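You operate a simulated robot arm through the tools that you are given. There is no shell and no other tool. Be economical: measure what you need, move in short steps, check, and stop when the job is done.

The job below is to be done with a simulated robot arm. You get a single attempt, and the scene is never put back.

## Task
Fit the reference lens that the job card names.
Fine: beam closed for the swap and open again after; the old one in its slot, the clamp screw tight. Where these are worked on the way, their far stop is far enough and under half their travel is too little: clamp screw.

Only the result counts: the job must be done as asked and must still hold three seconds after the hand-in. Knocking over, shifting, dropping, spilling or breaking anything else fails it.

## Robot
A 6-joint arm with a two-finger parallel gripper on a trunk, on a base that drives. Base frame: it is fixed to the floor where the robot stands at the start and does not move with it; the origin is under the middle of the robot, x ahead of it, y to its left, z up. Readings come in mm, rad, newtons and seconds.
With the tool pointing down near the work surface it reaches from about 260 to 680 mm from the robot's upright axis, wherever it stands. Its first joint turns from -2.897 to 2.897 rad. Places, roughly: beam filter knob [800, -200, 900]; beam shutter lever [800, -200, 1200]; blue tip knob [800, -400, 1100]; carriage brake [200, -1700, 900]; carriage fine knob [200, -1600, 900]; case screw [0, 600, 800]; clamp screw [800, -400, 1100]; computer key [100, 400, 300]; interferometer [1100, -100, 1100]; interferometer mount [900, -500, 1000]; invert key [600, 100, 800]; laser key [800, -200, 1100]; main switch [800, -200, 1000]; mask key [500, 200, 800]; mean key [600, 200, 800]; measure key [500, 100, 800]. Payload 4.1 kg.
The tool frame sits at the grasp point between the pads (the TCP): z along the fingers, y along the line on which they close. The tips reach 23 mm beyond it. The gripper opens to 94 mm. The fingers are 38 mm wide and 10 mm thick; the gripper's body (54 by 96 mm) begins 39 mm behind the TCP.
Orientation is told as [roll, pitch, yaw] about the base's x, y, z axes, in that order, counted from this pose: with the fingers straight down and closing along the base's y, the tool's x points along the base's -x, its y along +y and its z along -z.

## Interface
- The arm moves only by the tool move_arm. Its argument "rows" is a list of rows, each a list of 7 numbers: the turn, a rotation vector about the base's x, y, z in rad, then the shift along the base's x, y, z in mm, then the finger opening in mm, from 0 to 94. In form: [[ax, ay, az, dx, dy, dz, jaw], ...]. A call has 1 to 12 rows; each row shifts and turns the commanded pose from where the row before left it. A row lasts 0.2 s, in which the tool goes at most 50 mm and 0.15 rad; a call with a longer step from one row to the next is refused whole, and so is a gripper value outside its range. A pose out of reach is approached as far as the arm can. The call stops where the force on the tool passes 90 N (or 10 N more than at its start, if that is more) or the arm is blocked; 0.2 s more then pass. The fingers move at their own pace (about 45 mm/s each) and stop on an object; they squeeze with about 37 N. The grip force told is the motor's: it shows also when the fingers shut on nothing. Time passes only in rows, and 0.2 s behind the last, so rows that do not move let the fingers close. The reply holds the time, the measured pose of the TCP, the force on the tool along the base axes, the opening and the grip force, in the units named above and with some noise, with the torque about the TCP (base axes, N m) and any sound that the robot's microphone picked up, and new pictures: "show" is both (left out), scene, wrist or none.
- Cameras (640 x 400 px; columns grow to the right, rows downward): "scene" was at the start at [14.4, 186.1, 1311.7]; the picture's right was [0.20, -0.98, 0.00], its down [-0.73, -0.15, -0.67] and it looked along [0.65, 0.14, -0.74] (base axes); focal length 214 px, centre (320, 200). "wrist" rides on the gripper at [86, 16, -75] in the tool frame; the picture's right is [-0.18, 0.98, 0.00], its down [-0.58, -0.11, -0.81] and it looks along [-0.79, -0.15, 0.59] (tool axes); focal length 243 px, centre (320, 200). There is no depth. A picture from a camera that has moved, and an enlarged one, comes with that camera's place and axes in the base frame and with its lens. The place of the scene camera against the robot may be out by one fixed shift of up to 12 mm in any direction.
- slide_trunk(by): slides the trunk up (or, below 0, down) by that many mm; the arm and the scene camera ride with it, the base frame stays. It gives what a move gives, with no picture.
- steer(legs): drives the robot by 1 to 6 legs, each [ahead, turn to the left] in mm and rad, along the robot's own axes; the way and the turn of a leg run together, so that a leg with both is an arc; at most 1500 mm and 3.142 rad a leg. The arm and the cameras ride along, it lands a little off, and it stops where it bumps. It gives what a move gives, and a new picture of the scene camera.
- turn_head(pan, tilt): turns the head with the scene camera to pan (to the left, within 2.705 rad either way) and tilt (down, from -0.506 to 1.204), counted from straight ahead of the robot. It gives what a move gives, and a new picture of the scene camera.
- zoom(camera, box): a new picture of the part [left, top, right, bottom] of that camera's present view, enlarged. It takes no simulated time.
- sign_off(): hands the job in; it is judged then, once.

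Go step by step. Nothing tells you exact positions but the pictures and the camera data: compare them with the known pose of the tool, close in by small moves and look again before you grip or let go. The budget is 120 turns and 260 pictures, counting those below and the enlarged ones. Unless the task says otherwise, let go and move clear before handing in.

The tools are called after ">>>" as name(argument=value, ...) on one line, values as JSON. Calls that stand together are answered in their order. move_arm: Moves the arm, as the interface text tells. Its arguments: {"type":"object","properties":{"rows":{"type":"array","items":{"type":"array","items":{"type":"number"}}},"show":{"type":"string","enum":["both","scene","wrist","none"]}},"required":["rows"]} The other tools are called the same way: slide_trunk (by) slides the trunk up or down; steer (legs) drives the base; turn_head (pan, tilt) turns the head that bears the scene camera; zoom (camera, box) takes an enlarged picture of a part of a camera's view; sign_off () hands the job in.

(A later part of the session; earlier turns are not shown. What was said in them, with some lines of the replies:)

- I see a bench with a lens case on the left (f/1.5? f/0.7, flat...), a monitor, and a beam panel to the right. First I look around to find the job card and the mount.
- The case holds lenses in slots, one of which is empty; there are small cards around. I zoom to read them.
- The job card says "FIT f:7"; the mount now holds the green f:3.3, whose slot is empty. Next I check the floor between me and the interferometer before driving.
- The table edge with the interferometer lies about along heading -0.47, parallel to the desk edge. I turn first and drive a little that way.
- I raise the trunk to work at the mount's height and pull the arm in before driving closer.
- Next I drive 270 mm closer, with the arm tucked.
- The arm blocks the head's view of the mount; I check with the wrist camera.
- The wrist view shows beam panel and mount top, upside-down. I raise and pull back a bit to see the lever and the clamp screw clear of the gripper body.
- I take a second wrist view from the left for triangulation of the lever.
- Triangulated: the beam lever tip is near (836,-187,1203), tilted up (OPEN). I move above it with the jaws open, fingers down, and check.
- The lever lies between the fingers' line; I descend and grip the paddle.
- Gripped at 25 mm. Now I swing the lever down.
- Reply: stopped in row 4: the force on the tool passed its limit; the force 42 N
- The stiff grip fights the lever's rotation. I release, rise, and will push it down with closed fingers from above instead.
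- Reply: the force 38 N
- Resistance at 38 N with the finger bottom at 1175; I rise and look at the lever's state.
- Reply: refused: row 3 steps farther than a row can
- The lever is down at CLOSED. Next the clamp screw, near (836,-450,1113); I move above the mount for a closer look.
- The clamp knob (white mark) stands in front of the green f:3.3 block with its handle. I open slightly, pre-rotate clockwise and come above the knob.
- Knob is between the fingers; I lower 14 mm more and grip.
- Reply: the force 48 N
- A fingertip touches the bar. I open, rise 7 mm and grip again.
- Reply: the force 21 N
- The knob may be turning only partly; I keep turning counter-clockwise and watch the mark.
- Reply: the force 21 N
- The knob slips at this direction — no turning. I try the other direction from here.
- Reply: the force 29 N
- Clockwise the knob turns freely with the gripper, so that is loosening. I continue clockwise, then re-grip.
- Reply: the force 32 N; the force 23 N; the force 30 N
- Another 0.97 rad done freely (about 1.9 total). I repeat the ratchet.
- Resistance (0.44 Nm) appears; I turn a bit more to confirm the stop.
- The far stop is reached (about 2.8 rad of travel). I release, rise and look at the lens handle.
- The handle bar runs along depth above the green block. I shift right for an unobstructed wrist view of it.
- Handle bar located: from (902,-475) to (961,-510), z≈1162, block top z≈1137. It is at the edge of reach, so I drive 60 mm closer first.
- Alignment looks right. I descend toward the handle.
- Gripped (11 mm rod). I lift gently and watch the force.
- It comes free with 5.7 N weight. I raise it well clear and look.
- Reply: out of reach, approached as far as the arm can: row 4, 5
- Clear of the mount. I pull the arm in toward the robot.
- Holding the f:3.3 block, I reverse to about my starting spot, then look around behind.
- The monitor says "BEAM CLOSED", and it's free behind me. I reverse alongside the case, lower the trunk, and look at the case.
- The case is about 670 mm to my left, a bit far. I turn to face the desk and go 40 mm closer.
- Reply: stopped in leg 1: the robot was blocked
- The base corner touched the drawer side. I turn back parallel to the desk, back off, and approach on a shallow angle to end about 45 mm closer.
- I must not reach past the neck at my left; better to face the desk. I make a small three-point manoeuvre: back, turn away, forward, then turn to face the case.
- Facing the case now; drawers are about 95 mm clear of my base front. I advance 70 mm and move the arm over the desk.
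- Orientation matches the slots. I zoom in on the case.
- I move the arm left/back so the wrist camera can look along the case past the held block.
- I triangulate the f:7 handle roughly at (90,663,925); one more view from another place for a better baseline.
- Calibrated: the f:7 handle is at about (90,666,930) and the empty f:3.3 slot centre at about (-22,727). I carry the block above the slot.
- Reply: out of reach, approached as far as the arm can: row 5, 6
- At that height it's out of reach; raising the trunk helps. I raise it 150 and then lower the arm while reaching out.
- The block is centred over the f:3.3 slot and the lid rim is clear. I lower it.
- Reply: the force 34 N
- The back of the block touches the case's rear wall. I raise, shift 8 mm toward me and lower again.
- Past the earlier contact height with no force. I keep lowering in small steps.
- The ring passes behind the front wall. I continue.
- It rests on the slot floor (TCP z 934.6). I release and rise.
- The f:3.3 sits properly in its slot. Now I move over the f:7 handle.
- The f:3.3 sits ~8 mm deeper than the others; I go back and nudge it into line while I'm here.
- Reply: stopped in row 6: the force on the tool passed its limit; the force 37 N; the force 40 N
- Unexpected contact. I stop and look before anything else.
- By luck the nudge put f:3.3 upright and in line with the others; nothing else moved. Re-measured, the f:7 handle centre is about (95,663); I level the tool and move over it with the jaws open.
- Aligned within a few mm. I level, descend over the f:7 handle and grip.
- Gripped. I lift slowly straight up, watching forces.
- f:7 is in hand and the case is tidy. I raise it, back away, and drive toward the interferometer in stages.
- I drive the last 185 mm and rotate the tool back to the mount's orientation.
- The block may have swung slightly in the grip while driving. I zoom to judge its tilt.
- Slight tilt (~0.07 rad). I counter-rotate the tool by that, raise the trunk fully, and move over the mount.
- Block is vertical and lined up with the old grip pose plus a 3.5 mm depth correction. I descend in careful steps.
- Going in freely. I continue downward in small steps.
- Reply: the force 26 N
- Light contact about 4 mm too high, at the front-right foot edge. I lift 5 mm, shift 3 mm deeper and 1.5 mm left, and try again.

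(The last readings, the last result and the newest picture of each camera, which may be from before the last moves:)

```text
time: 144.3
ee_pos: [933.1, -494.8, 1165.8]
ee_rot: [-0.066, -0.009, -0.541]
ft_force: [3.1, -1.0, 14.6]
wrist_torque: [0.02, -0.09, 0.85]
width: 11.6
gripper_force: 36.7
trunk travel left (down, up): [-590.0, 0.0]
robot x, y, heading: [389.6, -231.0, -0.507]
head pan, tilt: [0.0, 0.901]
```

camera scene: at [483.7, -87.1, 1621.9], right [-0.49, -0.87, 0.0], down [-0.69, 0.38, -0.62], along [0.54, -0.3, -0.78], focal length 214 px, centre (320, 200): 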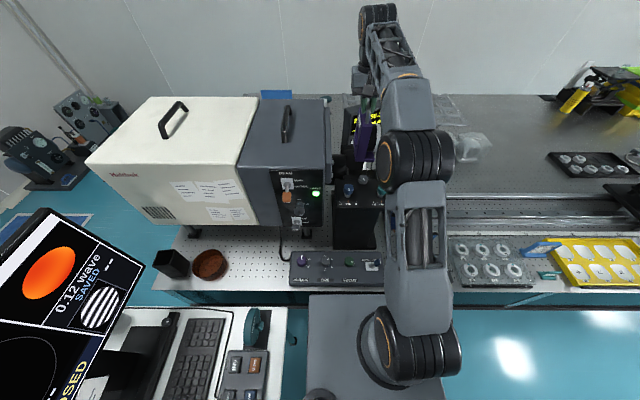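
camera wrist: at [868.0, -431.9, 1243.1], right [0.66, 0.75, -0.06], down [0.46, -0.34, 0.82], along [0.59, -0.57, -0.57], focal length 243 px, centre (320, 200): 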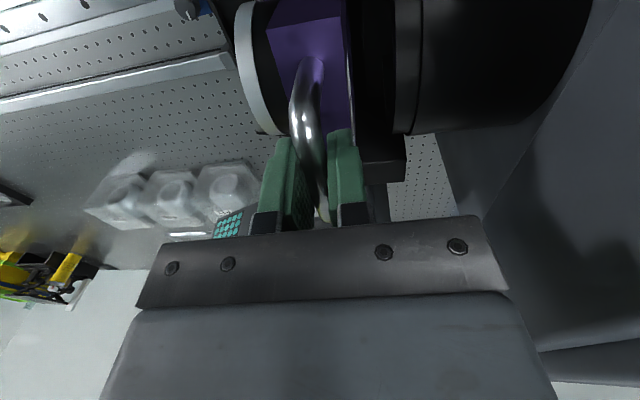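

>>> move_arm(rows=[[0, 0, 0.02, 0, 0, -1, 0], [0, 0, 0, 0, 0, -1, 0]], show="wrist")

>>> zoom(camera="scene", box=[330, 130, 410, 200])

```text
time: 144.9
ee_pos: [933.3, -495.9, 1164.2]
ee_rot: [-0.069, -0.007, -0.52]
ft_force: [2.3, -0.5, 31.6]
wrist_torque: [0.08, 0.05, -0.22]
width: 11.4
gripper_force: 36.4
trunk travel left (down, up): [-590.0, 0.0]
robot x, y, heading: [389.1, -233.9, -0.507]
head pan, tilt: [0.0, 0.901]
camera wrist: at [867.6, -434.7, 1238.5], right [0.65, 0.76, -0.07], down [0.47, -0.33, 0.82], along [0.6, -0.56, -0.57], focal length 243 px, centre (320, 200)
```

wrist: 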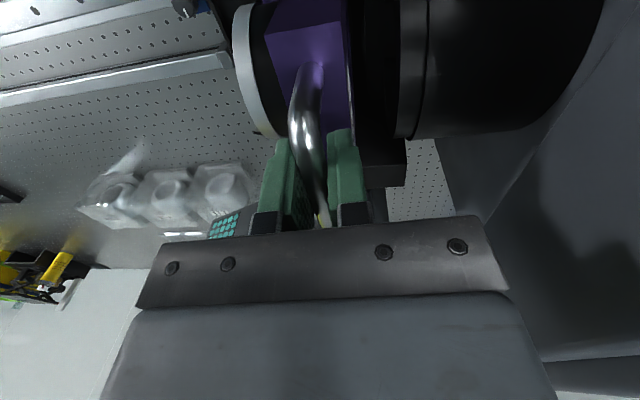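

```text
5.71 times, centred on (370, 165) of scene
camera zoom: at [478.7, -85.2, 1622.2], right [-0.49, -0.87, 0.0], down [-0.68, 0.38, -0.62], along [0.54, -0.3, -0.78], focal length 1226 px, centre (34, 400)
```

zoom: 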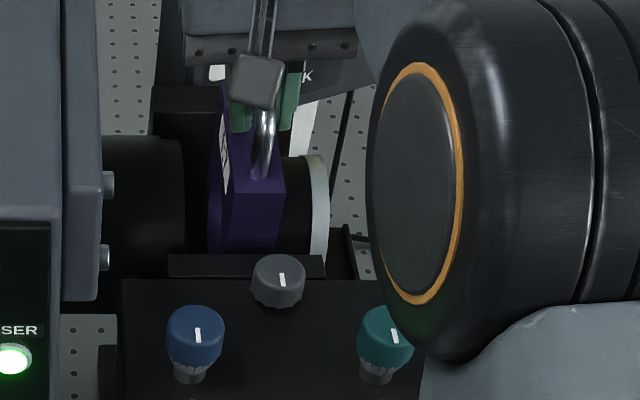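

It is down at the seat with purely vertical reaction. I release and lift off.

>>> move_arm(rows=[[0, 0, 0, 0, 0, 3, 0], [0, 0, 0, 0, 0, 0, 30], [0, 0, 0, 0, 0, 0, 40], [0, 0, 0, 0, 0, 0, 44], [0, 0, 0, 0, 0, 25, 44], [0.06, 0, 0, 0, 0, 35, 44], [0, 0, 0, -25, 0, 35, 44], [0, 0, 0, -30, -30, 15, 20], [0, 0, 0, -30, -35, 0, 0], [0, 0, 0, -30, -35, 0, 0]], show="both")

>>> zoom(camera="wrist", box=[320, 60, 520, 220])

>>> zoom(camera="scene", box=[330, 130, 410, 200])

```text
time: 147.1
ee_pos: [819.2, -594.7, 1274.8]
ee_rot: [-0.017, 0.027, -0.519]
ft_force: [-0.2, -0.2, 0.2]
wrist_torque: [0.0, -0.02, 0.05]
width: 0.1
gripper_force: 27.6
trunk travel left (down, up): [-590.0, 0.0]
robot x, y, heading: [388.1, -228.9, -0.514]
head pan, tilt: [0.0, 0.901]
camera scene: at [480.8, -87.0, 1622.1], right [-0.49, -0.87, 0.0], down [-0.68, 0.38, -0.62], along [0.54, -0.3, -0.78], focal length 214 px, centre (320, 200)
camera wrist: at [753.8, -538.4, 1352.8], right [0.65, 0.76, -0.02], down [0.48, -0.38, 0.79], along [0.6, -0.52, -0.61], focal length 243 px, centre (320, 200)
```

scene: 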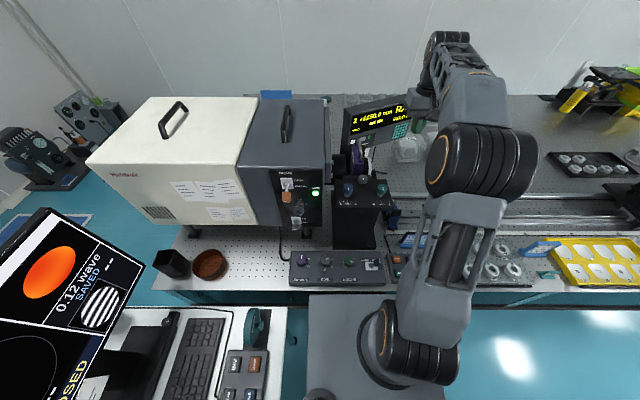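
wrist: 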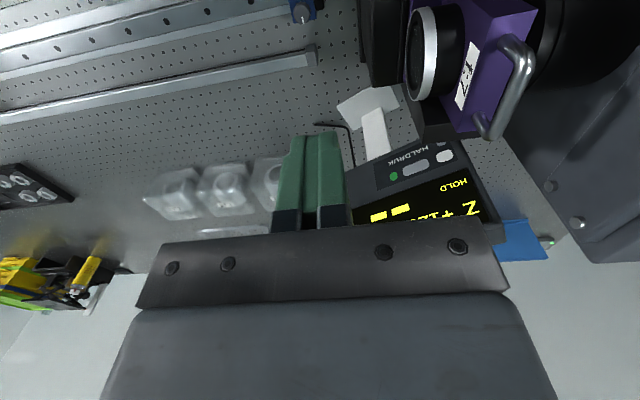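

```text
2.50 times, centred on (420, 140) of wrist
camera zoom: at [753.8, -538.4, 1352.8], right [0.65, 0.76, -0.02], down [0.48, -0.38, 0.79], along [0.6, -0.52, -0.61], focal length 606 px, centre (70, 350)
```

zoom: 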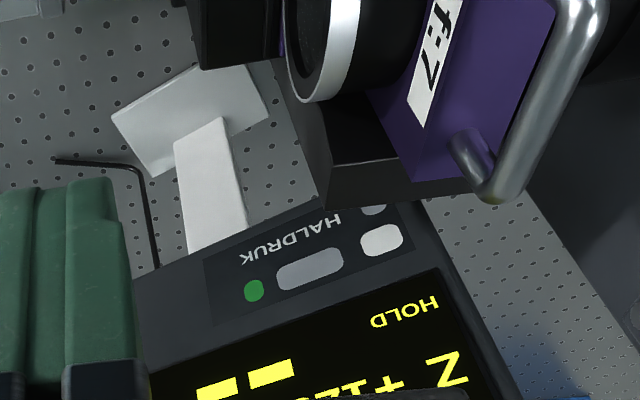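

```text
5.71 times, centred on (370, 165) of scene
camera zoom: at [480.8, -87.0, 1622.1], right [-0.49, -0.87, 0.0], down [-0.68, 0.38, -0.62], along [0.54, -0.3, -0.78], focal length 1226 px, centre (34, 400)
```

zoom: 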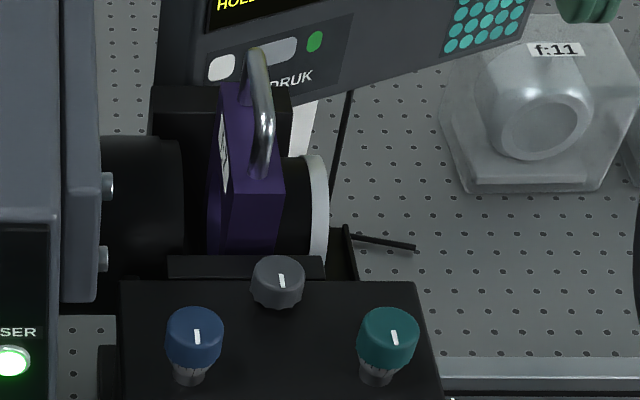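

f:7 is seated. Next the clamp screw: I go above the knob at yaw -0.95 and check.

>>> move_arm(rows=[[0.017, -0.027, -0.1, 5, 37, -10, 0], [0, 0, -0.11, 5, 37, -10, 20], [0, 0, -0.11, 5, 37, -15, 46], [0, 0, -0.11, 5, 34, -20, 46]], show="wrist")

>>> zoom(camera="wrist", box=[220, 30, 440, 180])

```text
time: 148.1
ee_pos: [836.3, -449.9, 1221.3]
ee_rot: [0.013, 0.015, -0.954]
ft_force: [0.6, 0.1, 0.4]
wrist_torque: [-0.01, -0.06, 0.02]
width: 46.0
gripper_force: 0.0
trunk travel left (down, up): [-590.0, 0.0]
robot x, y, heading: [390.1, -230.6, -0.51]
head pan, tilt: [0.0, 0.901]
camera wrist: at [799.6, -373.5, 1298.1], right [0.91, 0.42, 0.01], down [0.25, -0.55, 0.8], along [0.34, -0.72, -0.6], focal length 243 px, centre (320, 200)
```

wrist: 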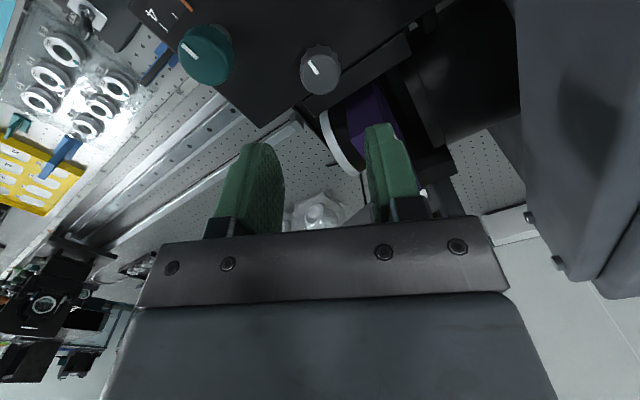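

```text
2.67 times, centred on (330, 105) of wrist
camera zoom: at [799.6, -373.5, 1298.1], right [0.91, 0.42, 0.01], down [0.25, -0.55, 0.8], along [0.34, -0.72, -0.6], focal length 647 px, centre (293, 453)
```

zoom: 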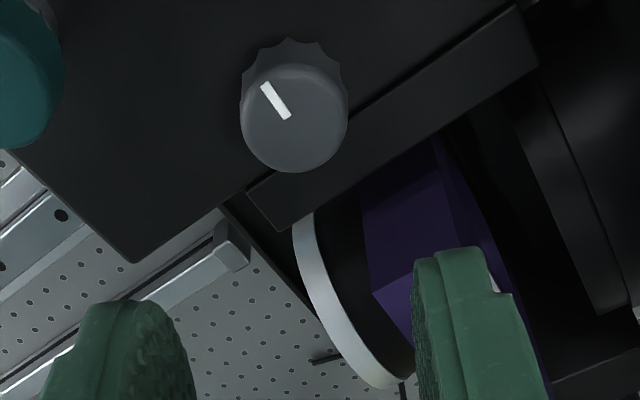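

>>> move_arm(rows=[[-0.013, -0.015, 0, 1, 0, -35, 46], [0, 0, 0, 1, 0, -35, 46], [0, 0, 0, 0.5, 0, -15, 46]], show="wrist")

>>> zoom(camera="wrist", box=[220, 80, 440, 230])

```text
time: 148.9
ee_pos: [843.1, -451.2, 1135.3]
ee_rot: [0.018, -0.004, -0.948]
ft_force: [-0.4, 0.4, -0.1]
wrist_torque: [0.02, 0.0, 0.0]
width: 45.9
gripper_force: 0.1
trunk travel left (down, up): [-590.0, 0.0]
robot x, y, heading: [385.3, -227.7, -0.506]
head pan, tilt: [0.0, 0.901]
camera wrist: at [803.9, -372.9, 1210.8], right [0.91, 0.42, 0.02], down [0.24, -0.54, 0.81], along [0.35, -0.73, -0.59], focal length 243 px, centre (320, 200)
```

wrist: 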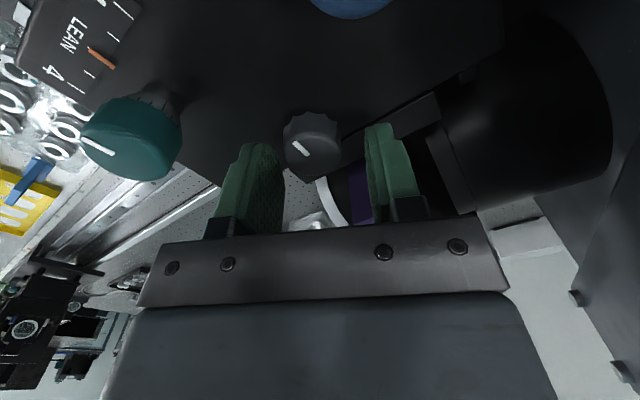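

```text
2.67 times, centred on (330, 155) of wrist
camera zoom: at [803.9, -372.9, 1210.8], right [0.91, 0.42, 0.02], down [0.24, -0.54, 0.81], along [0.35, -0.73, -0.59], focal length 647 px, centre (293, 320)
```

zoom: 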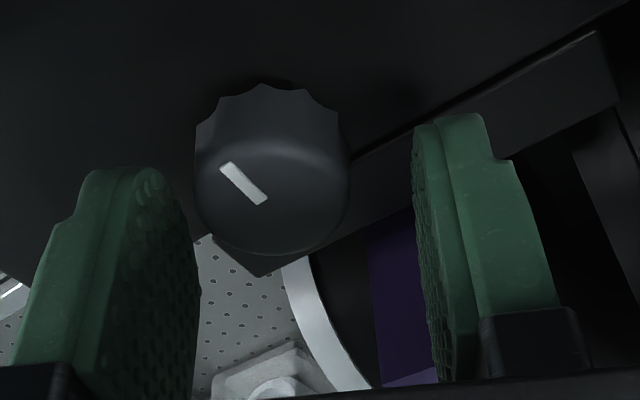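

>>> move_arm(rows=[[-0.018, 0.004, 0, -4, 1, -5, 46], [0, 0, 0, -0.5, 0.5, -6, 46], [0, 0, 0, 0, 0, 0, 0], [0, 0, 0, 0, 0, 0, 0], [0, 0, 0, 0, 0, 0, 0]], show="none")

>>> zoom(camera="wrist", box=[260, 110, 380, 230])

```text
time: 150.1
ee_pos: [838.0, -449.2, 1124.0]
ee_rot: [0.004, -0.015, -0.95]
ft_force: [0.0, 2.3, -0.7]
wrist_torque: [-0.8, -0.26, -0.02]
width: 29.0
gripper_force: 44.7
trunk travel left (down, up): [-590.0, 0.0]
robot x, y, heading: [388.7, -231.6, -0.51]
head pan, tilt: [0.0, 0.901]
```

```text
3.33 times, centred on (320, 170) of wrist
camera zoom: at [799.3, -369.3, 1197.7], right [0.91, 0.42, 0.01], down [0.24, -0.53, 0.82], along [0.35, -0.74, -0.58], focal length 809 px, centre (320, 300)
```

zoom: 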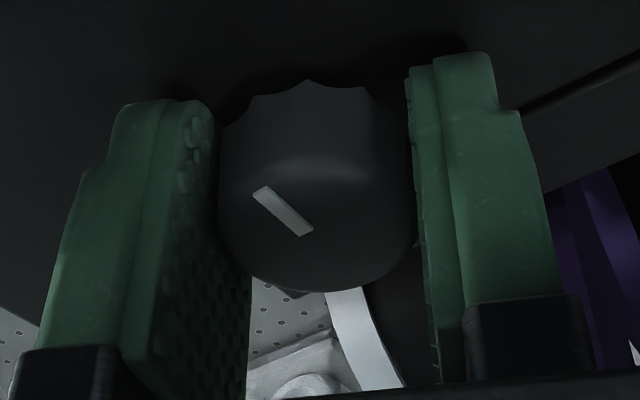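

Gripped with low side force. I turn counter-clockwise, then ratchet.

>>> move_arm(rows=[[0, 0, 0.12, 0, 0, 0, 0], [0, 0, 0.12, 0, 0, 0, 0], [0, 0, 0.12, 0, 0, 0, 0], [0, 0, 0.12, 0, 0, 0, 0], [0, 0, 0.12, 0, 0, 0, 0], [0, 0, 0.12, 0, 0, 0, 0], [0, 0, 0.12, 0, 0, 0, 0], [0, 0, 0.12, 0, 0, 0, 0]], show="none")

>>> zoom(camera="wrist", box=[260, 110, 380, 230])

>>> move_arm(rows=[[0, 0, 0, 0, 0, 0, 44], [0, 0, -0.14, 0, 0, 0, 44], [0, 0, -0.14, 0, 0, 0, 44], [0, 0, -0.14, 0, 0, 0, 44], [0, 0, -0.14, 0, 0, 0, 44], [0, 0, -0.14, 0, 0, 0, 44], [0, 0, -0.14, 0, 0, 0, 44], [0, 0, -0.12, 0, 0, 0, 44], [0, 0, 0, 0, 0, 0, 0], [0, 0, 0, 0, 0, 0, 0], [0, 0, 0, 0, 0, 0, 0]], show="none")

>>> zoom(camera="wrist", box=[260, 110, 380, 230])

```text
time: 151.9
ee_pos: [837.8, -447.8, 1123.3]
ee_rot: [0.002, -0.014, 0.013]
ft_force: [4.1, 8.0, -7.8]
wrist_torque: [-0.16, 0.41, 0.03]
width: 28.6
gripper_force: 45.3
trunk travel left (down, up): [-590.0, 0.0]
robot x, y, heading: [390.8, -229.2, -0.51]
head pan, tilt: [0.0, 0.901]
```

```text
3.33 times, centred on (320, 170) of wrist
camera zoom: at [750.3, -434.3, 1198.0], right [0.17, 0.99, 0.01], down [0.57, -0.1, 0.81], along [0.8, -0.13, -0.58], focal length 809 px, centre (320, 300)
```

zoom: 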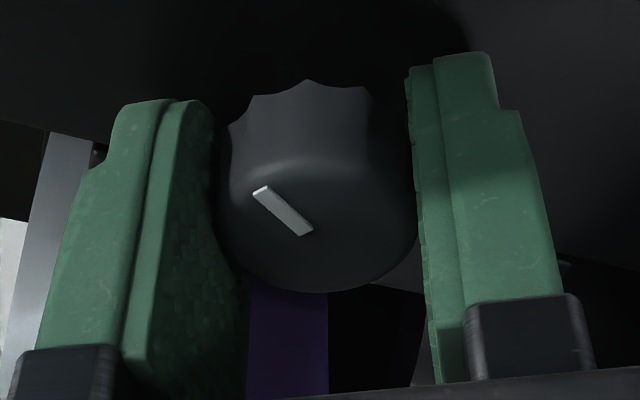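

```text
time: 154.3
ee_pos: [837.3, -448.3, 1124.2]
ee_rot: [0.004, -0.018, -0.948]
ft_force: [2.4, 2.4, 1.7]
wrist_torque: [-0.11, 0.3, 0.0]
width: 28.5
gripper_force: 45.0
trunk travel left (down, up): [-590.0, 0.0]
robot x, y, heading: [391.1, -227.6, -0.512]
head pan, tilt: [0.0, 0.901]
```

```text
3.33 times, centred on (320, 170) of wrist
camera zoom: at [799.1, -369.2, 1198.5], right [0.91, 0.42, 0.01], down [0.24, -0.53, 0.82], along [0.35, -0.74, -0.58], focal length 809 px, centre (320, 300)
```

zoom: 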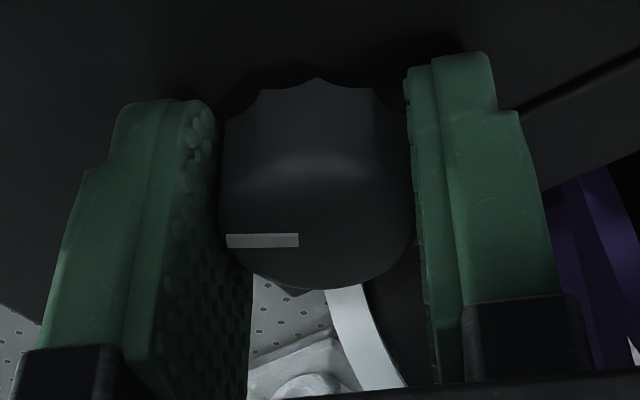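

First 0.96 rad done. I repeat two more rounds.

>>> move_arm(rows=[[0, 0, 0.12, 0, 0, 0, 0], [0, 0, 0.12, 0, 0, 0, 0], [0, 0, 0.12, 0, 0, 0, 0], [0, 0, 0.12, 0, 0, 0, 0], [0, 0, 0.12, 0, 0, 0, 0], [0, 0, 0.12, 0, 0, 0, 0], [0, 0, 0.12, 0, 0, 0, 0], [0, 0, 0.12, 0, 0, 0, 0]], show="none")

>>> move_arm(rows=[[0, 0, 0, 0, 0, 0, 44], [0, 0, -0.14, 0, 0, 0, 44], [0, 0, -0.14, 0, 0, 0, 44], [0, 0, -0.14, 0, 0, 0, 44], [0, 0, -0.14, 0, 0, 0, 44], [0, 0, -0.14, 0, 0, 0, 44], [0, 0, -0.14, 0, 0, 0, 44], [0, 0, -0.12, 0, 0, 0, 44], [0, 0, 0, 0, 0, 0, 0], [0, 0, 0, 0, 0, 0, 0], [0, 0, 0, 0, 0, 0, 0]], show="none")

>>> zoom(camera="wrist", box=[260, 110, 380, 230])

>>> move_arm(rows=[[0, 0, 0.12, 0, 0, 0, 0], [0, 0, 0.12, 0, 0, 0, 0], [0, 0, 0.12, 0, 0, 0, 0], [0, 0, 0.12, 0, 0, 0, 0], [0, 0, 0.12, 0, 0, 0, 0], [0, 0, 0.12, 0, 0, 0, 0], [0, 0, 0.12, 0, 0, 0, 0], [0, 0, 0.12, 0, 0, 0, 0], [0, 0, 0.12, 0, 0, 0, 0]], show="none")

>>> zoom(camera="wrist", box=[260, 110, 380, 230])

```text
time: 156.1
ee_pos: [838.2, -448.4, 1123.2]
ee_rot: [0.001, -0.019, 0.013]
ft_force: [4.8, 6.1, 11.9]
wrist_torque: [-0.03, 0.81, -0.04]
width: 28.5
gripper_force: 45.3
trunk travel left (down, up): [-590.0, 0.0]
robot x, y, heading: [388.0, -231.7, -0.509]
head pan, tilt: [0.0, 0.901]
```

```text
time: 158.5
ee_pos: [837.3, -449.5, 1123.4]
ee_rot: [0.003, -0.014, -0.948]
ft_force: [1.9, 3.2, -2.3]
wrist_torque: [-0.09, 0.31, -0.01]
width: 28.8
gripper_force: 45.0
trunk travel left (down, up): [-590.0, 0.0]
robot x, y, heading: [387.4, -225.5, -0.505]
head pan, tilt: [0.0, 0.901]
```

```text
3.33 times, centred on (320, 170) of wrist
camera zoom: at [799.4, -369.6, 1198.2], right [0.91, 0.42, 0.01], down [0.24, -0.53, 0.82], along [0.35, -0.74, -0.58], focal length 809 px, centre (320, 300)
```

zoom: 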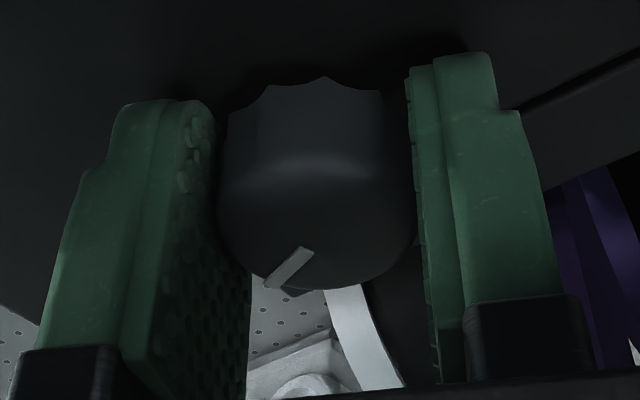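

```text
time: 160.5
ee_pos: [837.6, -447.1, 1122.5]
ee_rot: [0.005, -0.016, 0.134]
ft_force: [0.7, 9.2, -11.6]
wrist_torque: [-0.46, -1.18, -0.01]
width: 29.3
gripper_force: 45.1
trunk travel left (down, up): [-590.0, 0.0]
robot x, y, heading: [388.6, -230.6, -0.511]
head pan, tilt: [0.0, 0.901]
```

```text
3.33 times, centred on (320, 170) of wrist
camera zoom: at [749.2, -444.8, 1198.2], right [0.05, 1.0, 0.01], down [0.58, -0.03, 0.81], along [0.81, -0.04, -0.58], focal length 809 px, centre (320, 300)
```

zoom: 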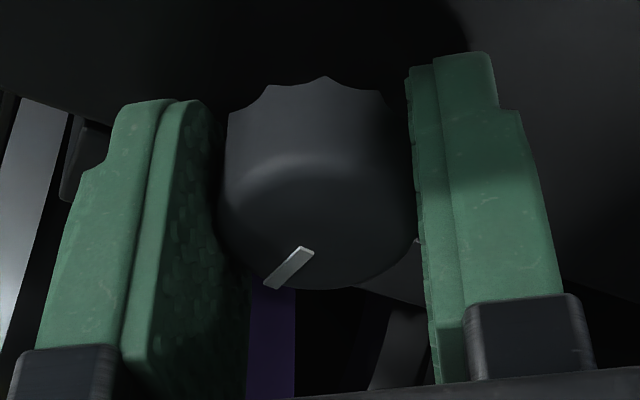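

Almost there; one more round until it stops.

>>> move_arm(rows=[[0, 0, 0, 0, 0, 0, 44], [0, 0, -0.14, 0, 0, 0, 44], [0, 0, -0.14, 0, 0, 0, 44], [0, 0, -0.14, 0, 0, 0, 44], [0, 0, -0.14, 0, 0, 0, 44], [0, 0, -0.14, 0, 0, 0, 44], [0, 0, -0.14, 0, 0, 0, 44], [0, 0, 0, 0, 0, 0, 0], [0, 0, 0, 0, 0, 0, 0], [0, 0, 0, 0, 0, 0, 0]], show="none")

>>> zoom(camera="wrist", box=[260, 110, 380, 230])

>>> move_arm(rows=[[0, 0, 0.12, 0, 0, 0, 0], [0, 0, 0.12, 0, 0, 0, 0], [0, 0, 0.12, 0, 0, 0, 0], [0, 0, 0.12, 0, 0, 0, 0], [0, 0, 0.12, 0, 0, 0, 0], [0, 0, 0.12, 0, 0, 0, 0]], show="none")

>>> zoom(camera="wrist", box=[260, 110, 380, 230])

```text
time: 162.7
ee_pos: [838.4, -449.0, 1123.5]
ee_rot: [0.003, -0.015, -0.707]
ft_force: [2.4, 1.6, 1.0]
wrist_torque: [-0.37, 0.12, 0.0]
width: 28.9
gripper_force: 45.4
trunk travel left (down, up): [-590.0, 0.0]
robot x, y, heading: [385.2, -228.6, -0.504]
head pan, tilt: [0.0, 0.901]
```

```text
3.33 times, centred on (320, 170) of wrist
camera zoom: at [781.4, -380.7, 1198.0], right [0.78, 0.63, 0.01], down [0.36, -0.45, 0.82], along [0.52, -0.63, -0.58], focal length 809 px, centre (320, 300)
```

zoom: 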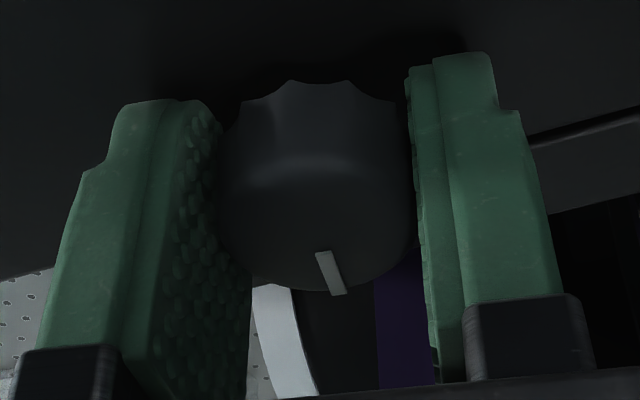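

```text
time: 164.1
ee_pos: [836.8, -447.9, 1124.2]
ee_rot: [0.004, -0.017, 0.017]
ft_force: [2.1, 8.4, -2.1]
wrist_torque: [-0.26, 0.09, -0.32]
width: 28.6
gripper_force: 44.7
trunk travel left (down, up): [-590.0, 0.0]
robot x, y, heading: [386.0, -228.5, -0.507]
head pan, tilt: [0.0, 0.901]
```

```text
3.33 times, centred on (320, 170) of wrist
camera zoom: at [749.3, -434.5, 1198.0], right [0.17, 0.99, 0.01], down [0.57, -0.1, 0.81], along [0.8, -0.13, -0.58], focal length 809 px, centre (320, 300)
```

zoom: 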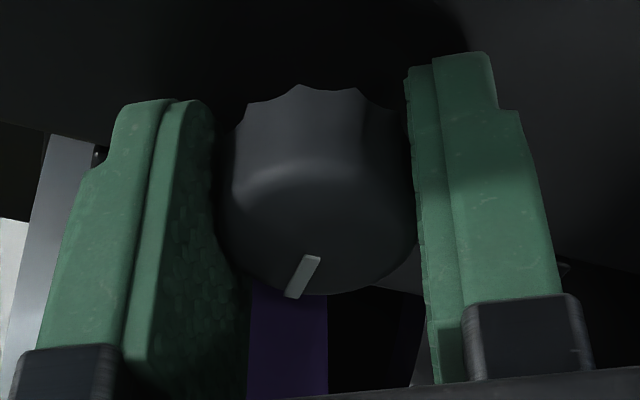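

The knob stopped at its original tight mark (slip, 0.32 Nm). A final extra twist, then I release and rise.

>>> move_arm(rows=[[0, 0, 0.12, 0, 0, 0, 0], [0, 0, 0.12, 0, 0, 0, 0], [0, 0, 0, 0, 0, 0, 0]], show="none")

>>> move_arm(rows=[[0, 0, 0, 0, 0, 0, 40], [0, 0, 0, 0, 0, 0, 46], [0, 0, 0, 0, 0, 30, 46], [0, 0.016, -0.14, -10, 10, 40, 46], [0, 0, -0.14, -20, 30, 30, 30], [0, 0, -0.14, -20, 30, 20, 0], [0, 0, -0.14, -10, 30, 0, 0], [0, 0, -0.14, 0, 30, 0, 0]], show="both")

>>> zoom(camera="scene", box=[270, 130, 410, 250])

```text
time: 164.9
ee_pos: [839.0, -448.1, 1124.1]
ee_rot: [0.004, -0.014, 0.253]
ft_force: [1.2, 10.8, -8.3]
wrist_torque: [-0.26, 0.05, -0.49]
width: 29.3
gripper_force: 45.4
trunk travel left (down, up): [-590.0, 0.0]
robot x, y, heading: [389.7, -229.2, -0.509]
head pan, tilt: [0.0, 0.901]
```

```text
time: 166.7
ee_pos: [776.4, -317.2, 1244.2]
ee_rot: [0.006, 0.0, -0.447]
ft_force: [0.8, 0.6, -0.1]
wrist_torque: [0.0, 0.03, 0.0]
width: 0.0
gripper_force: 37.0
trunk travel left (down, up): [-590.0, 0.0]
robot x, y, heading: [386.5, -230.9, -0.51]
head pan, tilt: [0.0, 0.901]
camera scene: at [481.5, -85.7, 1622.0], right [-0.49, -0.87, 0.0], down [-0.69, 0.38, -0.62], along [0.54, -0.3, -0.78], focal length 214 px, centre (320, 200)
camera wrist: at [704.9, -266.1, 1320.0], right [0.59, 0.81, 0.01], down [0.47, -0.35, 0.81], along [0.65, -0.47, -0.59], focal length 243 px, centre (320, 200)
```

scene: 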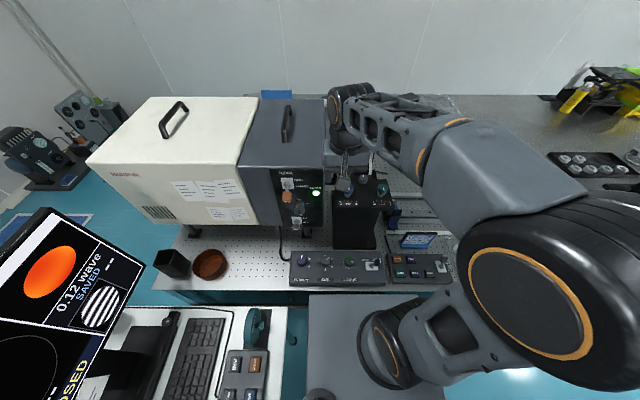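
wrist: 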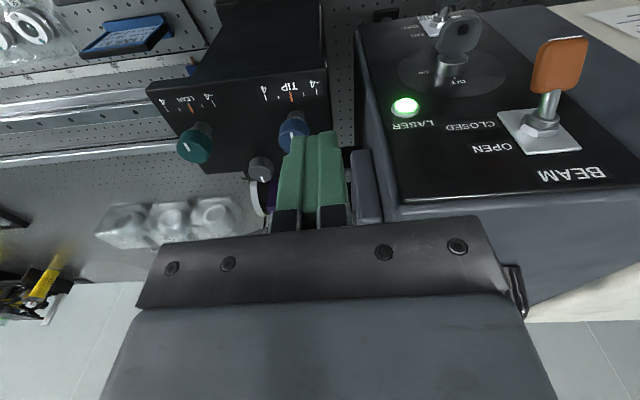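

```text
3.33 times, centred on (340, 190) of scene
camera zoom: at [481.5, -85.7, 1622.0], right [-0.49, -0.87, 0.0], down [-0.69, 0.38, -0.62], along [0.54, -0.3, -0.78], focal length 715 px, centre (253, 233)
```

zoom: 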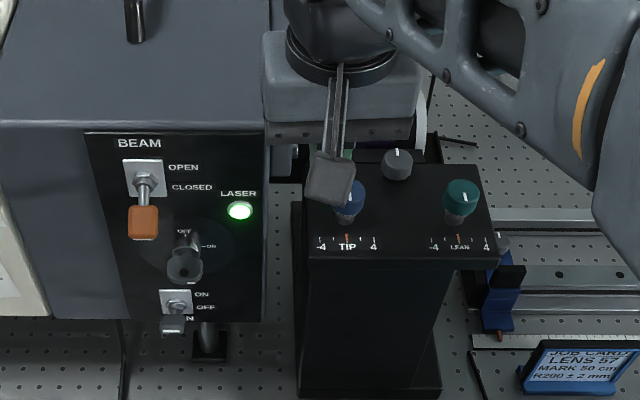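

The mark is back at its tight position. To open the beam I'll push the lever up from below with tilted, closed fingers; first I back off 120 mm for room and tilt the tool forward.

>>> steer(legs=[[-120, 0]])

>>> move_arm(rows=[[0, 0, -0.09, 0, 20, 0, 0], [-0.074, -0.125, 0, 0, 20, -15, 0], [-0.074, -0.125, 0, 0, 20, -15, 0], [-0.074, -0.125, 0, 0, 10, -15, 0], [-0.074, -0.125, 0, 0, 10, -15, 0], [-0.074, -0.125, 0, 0, 5, -15, 0], [-0.074, -0.125, 0, 0, 5, -15, 0], [-0.066, -0.11, 0, 0, 0, -15, 0]], show="both")

```text
time: 167.9
ee_pos: [671.2, -258.4, 1244.3]
ee_rot: [0.006, -0.004, -0.446]
ft_force: [-0.5, -0.2, -0.3]
wrist_torque: [-0.04, -0.02, 0.02]
width: 0.0
gripper_force: 36.7
trunk travel left (down, up): [-590.0, 0.0]
robot x, y, heading: [283.5, -171.3, -0.514]
head pan, tilt: [0.0, 0.901]
camera scene: at [375.6, -27.9, 1622.0], right [-0.49, -0.87, 0.0], down [-0.68, 0.38, -0.62], along [0.54, -0.3, -0.78], focal length 214 px, centre (320, 200)
```

scene: 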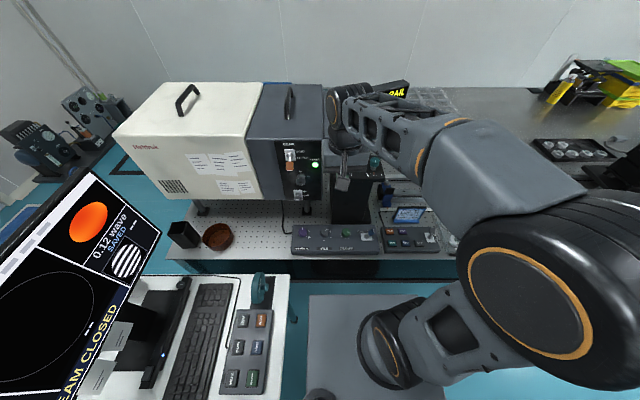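

```text
time: 169.7
ee_pos: [681.1, -163.7, 1142.2]
ee_rot: [0.005, -1.0, -0.533]
ft_force: [0.5, 0.7, 0.3]
wrist_torque: [0.0, 0.02, 0.03]
width: 0.0
gripper_force: 37.0
out of reach, approached as far as the arm can: row 8
trunk travel left (down, up): [-590.0, 0.0]
robot x, y, heading: [285.4, -170.9, -0.512]
head pan, tilt: [0.0, 0.901]
camera scene: at [377.6, -28.0, 1621.9], right [-0.49, -0.87, 0.0], down [-0.68, 0.38, -0.62], along [0.54, -0.3, -0.78], focal length 214 px, centre (320, 200)
camera wrist: at [595.0, -95.9, 1111.5], right [0.58, 0.8, 0.16], down [-0.37, 0.09, 0.92], along [0.72, -0.6, 0.35], focal length 243 px, centre (320, 200)
```

scene: 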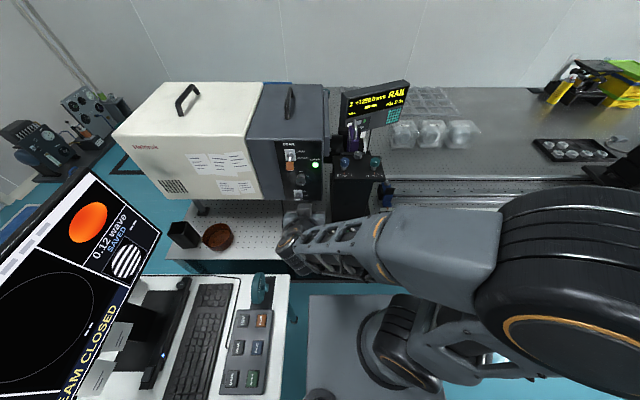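
wrist: 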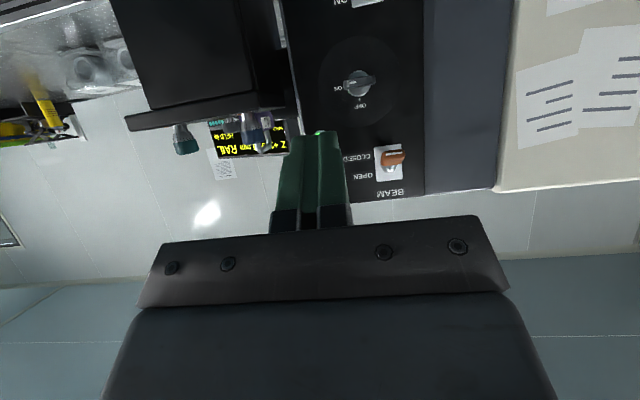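

The lever tip checks out at about (836,-190,1171). I move to a spot in front of and just below it.

>>> move_arm(rows=[[0, 0, 0, 30, 5, -4, 0], [0, 0, 0, 30, 5, -4, 0], [0, 0, 0, 31, 5, -2, 0]], show="both")

>>> zoom(camera="scene", box=[250, 120, 350, 220])

```text
time: 170.5
ee_pos: [771.4, -148.3, 1132.6]
ee_rot: [0.009, -1.0, -0.537]
ft_force: [0.3, 0.8, -0.1]
wrist_torque: [-0.03, 0.01, 0.01]
width: 0.1
gripper_force: 37.3
trunk travel left (down, up): [-590.0, 0.0]
robot x, y, heading: [286.4, -172.6, -0.513]
head pan, tilt: [0.0, 0.901]
camera scene: at [377.1, -28.5, 1622.0], right [-0.49, -0.87, 0.0], down [-0.68, 0.38, -0.62], along [0.54, -0.3, -0.78], focal length 214 px, centre (320, 200)
camera wrist: at [685.3, -79.3, 1101.4], right [0.58, 0.8, 0.16], down [-0.37, 0.09, 0.92], along [0.72, -0.6, 0.35], focal length 243 px, centre (320, 200)
```

scene: 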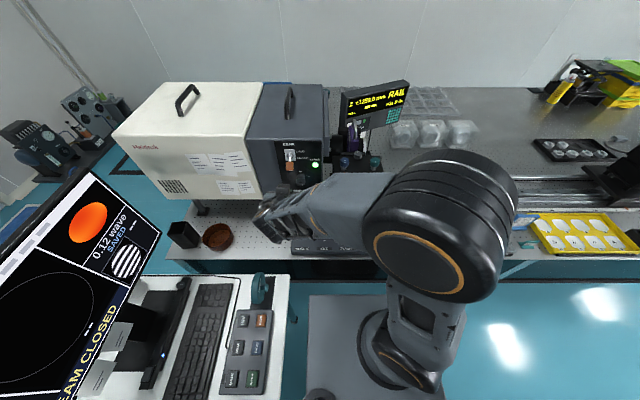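
wrist: 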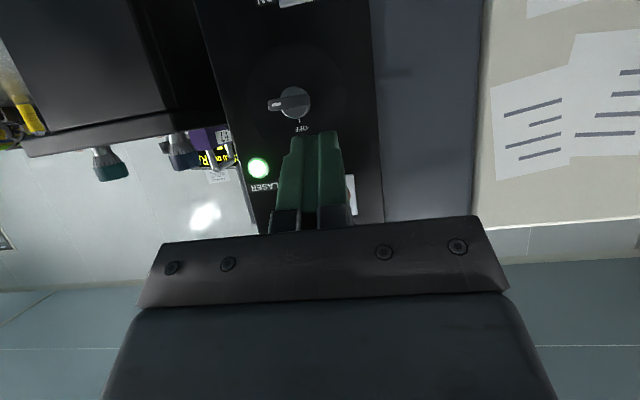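

```text
4.00 times, centred on (300, 170) of scene
camera zoom: at [377.1, -28.5, 1622.0], right [-0.49, -0.87, 0.0], down [-0.68, 0.38, -0.62], along [0.54, -0.3, -0.78], focal length 858 px, centre (400, 320)
```

zoom: 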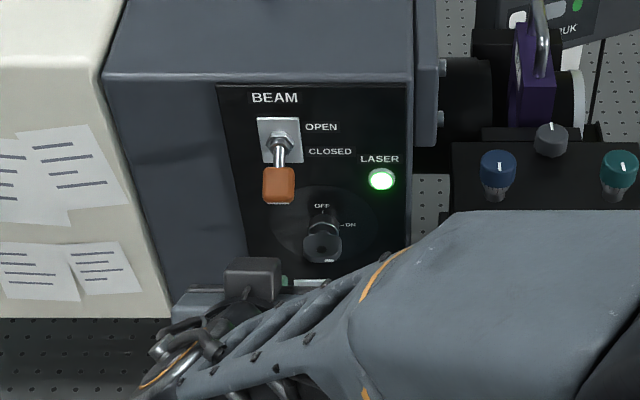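

>>> move_arm(rows=[[0, 0, 0, 26, -15, 0, 0], [0, 0, 0, 25, -15, 0, 0]], show="both")

>>> zoom(camera="scene", box=[250, 120, 350, 220])

```text
time: 171.1
ee_pos: [824.7, -181.2, 1131.4]
ee_rot: [0.007, -1.0, -0.534]
ft_force: [-0.1, 0.1, 0.2]
wrist_torque: [-0.02, 0.02, 0.0]
width: 0.0
gripper_force: 37.2
trunk travel left (down, up): [-590.0, 0.0]
robot x, y, heading: [280.7, -174.3, -0.511]
head pan, tilt: [0.0, 0.901]
camera scene: at [377.4, -28.7, 1622.0], right [-0.49, -0.87, 0.0], down [-0.68, 0.38, -0.62], along [0.54, -0.3, -0.78], focal length 214 px, centre (320, 200)
camera wrist: at [737.7, -111.7, 1100.6], right [0.58, 0.8, 0.16], down [-0.37, 0.09, 0.92], along [0.72, -0.6, 0.35], focal length 243 px, centre (320, 200)
```

scene: 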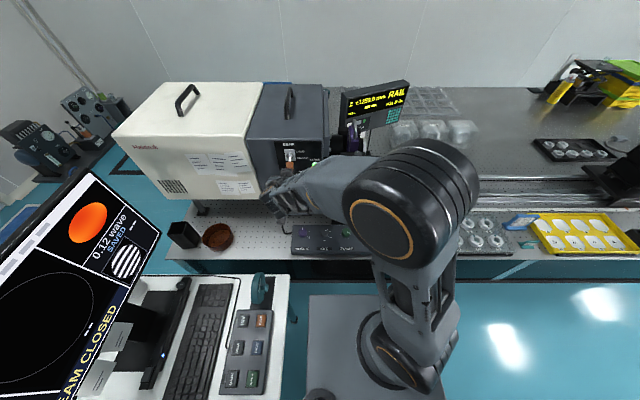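
wrist: 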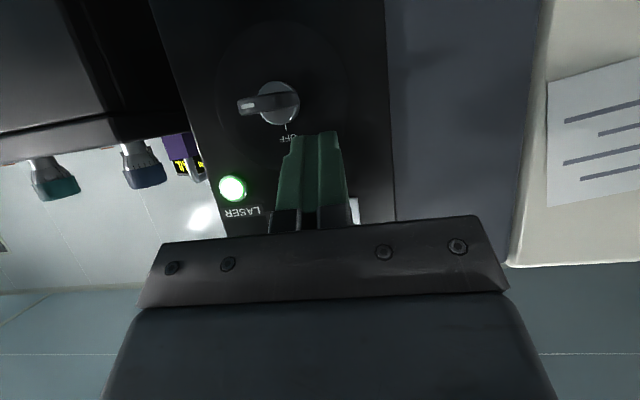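

```text
4.00 times, centred on (300, 170) of scene
camera zoom: at [377.4, -28.7, 1622.0], right [-0.49, -0.87, 0.0], down [-0.68, 0.38, -0.62], along [0.54, -0.3, -0.78], focal length 858 px, centre (400, 320)
```

zoom: 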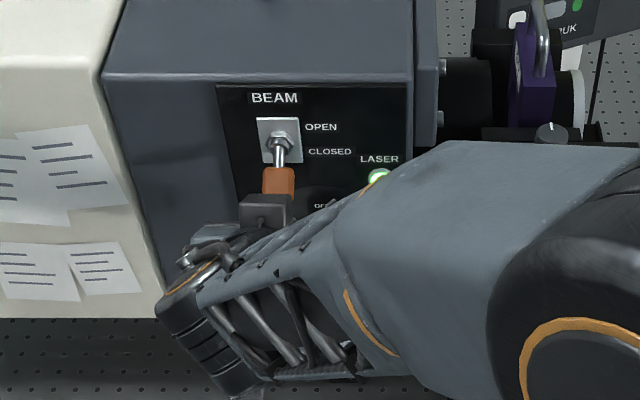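

The finger is under the lever. I raise it step by step.

>>> move_arm(rows=[[0, 0, 0, 0, 0, 12, 0], [0, 0, 0, 0, 0, 8, 0], [0, 0, 0, 0, 0, 8, 0], [0, 0, 0, 0, 0, 8, 0]], show="none")

>>> zoom(camera="scene", box=[250, 120, 350, 220])

>>> move_arm(rows=[[0, 0, 0, 0, 0, 7, 0], [0, 0, 0, 0, 0, 7, 0], [0, 0, 0, 0, 0, 7, 0]], show="none")

>>> zoom(camera="scene", box=[250, 120, 350, 220])

```text
time: 172.1
ee_pos: [818.8, -176.9, 1171.8]
ee_rot: [0.01, -1.005, -0.535]
ft_force: [-28.6, 15.1, 3.0]
wrist_torque: [-0.19, -0.55, 0.2]
width: 0.4
gripper_force: 37.4
trunk travel left (down, up): [-590.0, 0.0]
robot x, y, heading: [284.0, -171.5, -0.51]
head pan, tilt: [0.0, 0.901]
heard: click
```

```text
4.00 times, centred on (300, 170) of scene
camera zoom: at [370.7, -25.7, 1622.4], right [-0.49, -0.87, 0.0], down [-0.68, 0.38, -0.62], along [0.54, -0.31, -0.78], focal length 858 px, centre (400, 320)
```

zoom: 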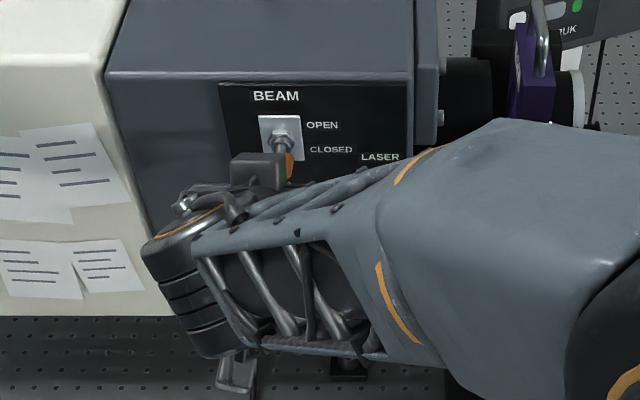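

```text
time: 172.9
ee_pos: [821.3, -178.6, 1185.9]
ee_rot: [0.0, -0.996, -0.532]
ft_force: [-15.9, 8.1, -20.0]
wrist_torque: [0.07, -0.09, 0.3]
width: 0.1
gripper_force: 37.1
trunk travel left (down, up): [-590.0, 0.0]
robot x, y, heading: [280.1, -173.8, -0.519]
head pan, tilt: [0.0, 0.901]
```

```text
4.00 times, centred on (300, 170) of scene
camera zoom: at [376.0, -27.2, 1621.4], right [-0.49, -0.87, 0.0], down [-0.68, 0.38, -0.62], along [0.54, -0.31, -0.78], focal length 858 px, centre (400, 320)
```

zoom: 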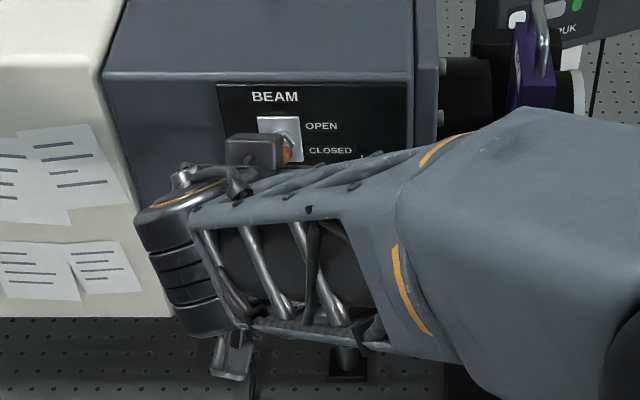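

A click was heard and there's a firm stop. I nudge 4 mm more, then ease off and withdraw to look.

>>> move_arm(rows=[[0, 0, 0, 0, 0, 4, 0], [0, 0, 0, 0, 0, -8, 0], [0, 0, 0, 0, 0, -10, 0], [0, 0, 0, -30, 18, 0, 0], [0, 0, 0, -35, 20, -10, 0], [0, 0, 0, -35, 20, -20, 0], [0, 0, 0, -35, 0, -20, 0]], show="scene")

>>> zoom(camera="scene", box=[250, 120, 350, 220])

>>> zoom(camera="scene", box=[0, 160, 170, 400])

```text
time: 174.5
ee_pos: [687.7, -120.8, 1126.5]
ee_rot: [0.011, -1.002, -0.539]
ft_force: [0.7, 0.5, 0.5]
wrist_torque: [-0.01, 0.0, -0.03]
width: 0.0
gripper_force: 36.6
trunk travel left (down, up): [-590.0, 0.0]
robot x, y, heading: [283.8, -173.5, -0.513]
head pan, tilt: [0.0, 0.901]
camera scene: at [376.4, -28.7, 1622.1], right [-0.49, -0.87, 0.0], down [-0.68, 0.38, -0.62], along [0.54, -0.3, -0.78], focal length 214 px, centre (320, 200)
```

scene: 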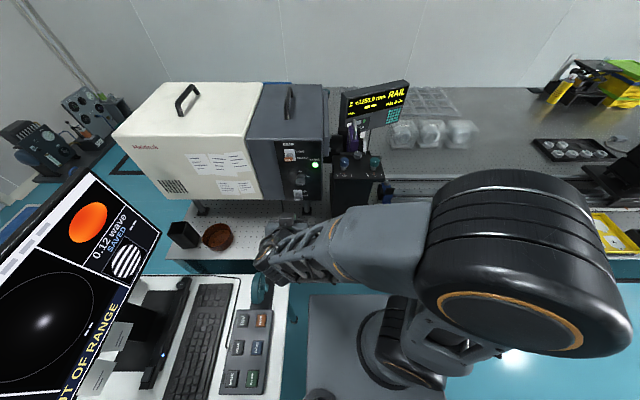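

```text
4.00 times, centred on (300, 170) of scene
camera zoom: at [376.4, -28.7, 1622.1], right [-0.49, -0.87, 0.0], down [-0.68, 0.38, -0.62], along [0.54, -0.3, -0.78], focal length 858 px, centre (400, 320)
```

zoom: 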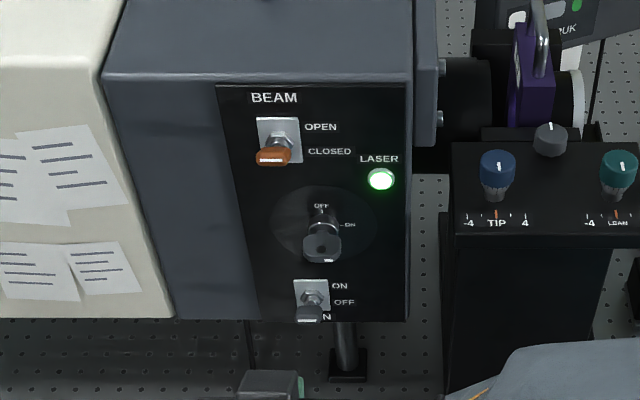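

```text
1.67 times, centred on (85, 280) of scene
camera zoom: at [376.4, -28.7, 1622.1], right [-0.49, -0.87, 0.0], down [-0.68, 0.38, -0.62], along [0.54, -0.3, -0.78], focal length 358 px, centre (712, 67)
```

zoom: 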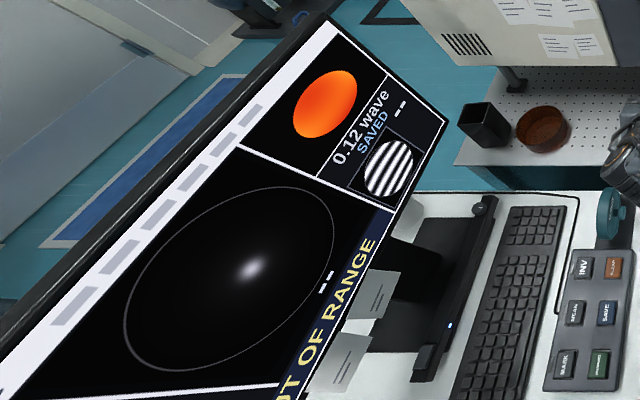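

The beam lever is back up at OPEN and the monitor shows light again. The f:7 is clamped in the mount, the f:3.3 is in its slot, and the arm is clear, so I hand in.

>>> sign_off()

```text
The job is handed in.
```

The f:7 reference lens that the job card names is in the mount. The clamp screw is tight at its stop, the f:3.3 is in its slot in the case, and the beam was closed for the swap and is open again.

The monitor now reads "OUT OF RANGE"; with the f:3.3 fitted it read "TOO MANY LINES". I took this as the new lens not suiting the present carriage position and changed nothing else.

On the way, the robot base bumped the drawer side of the desk once, and a finger pressed on the f:3.3 handle in its slot. I saw nothing knocked over or out of place afterwards.
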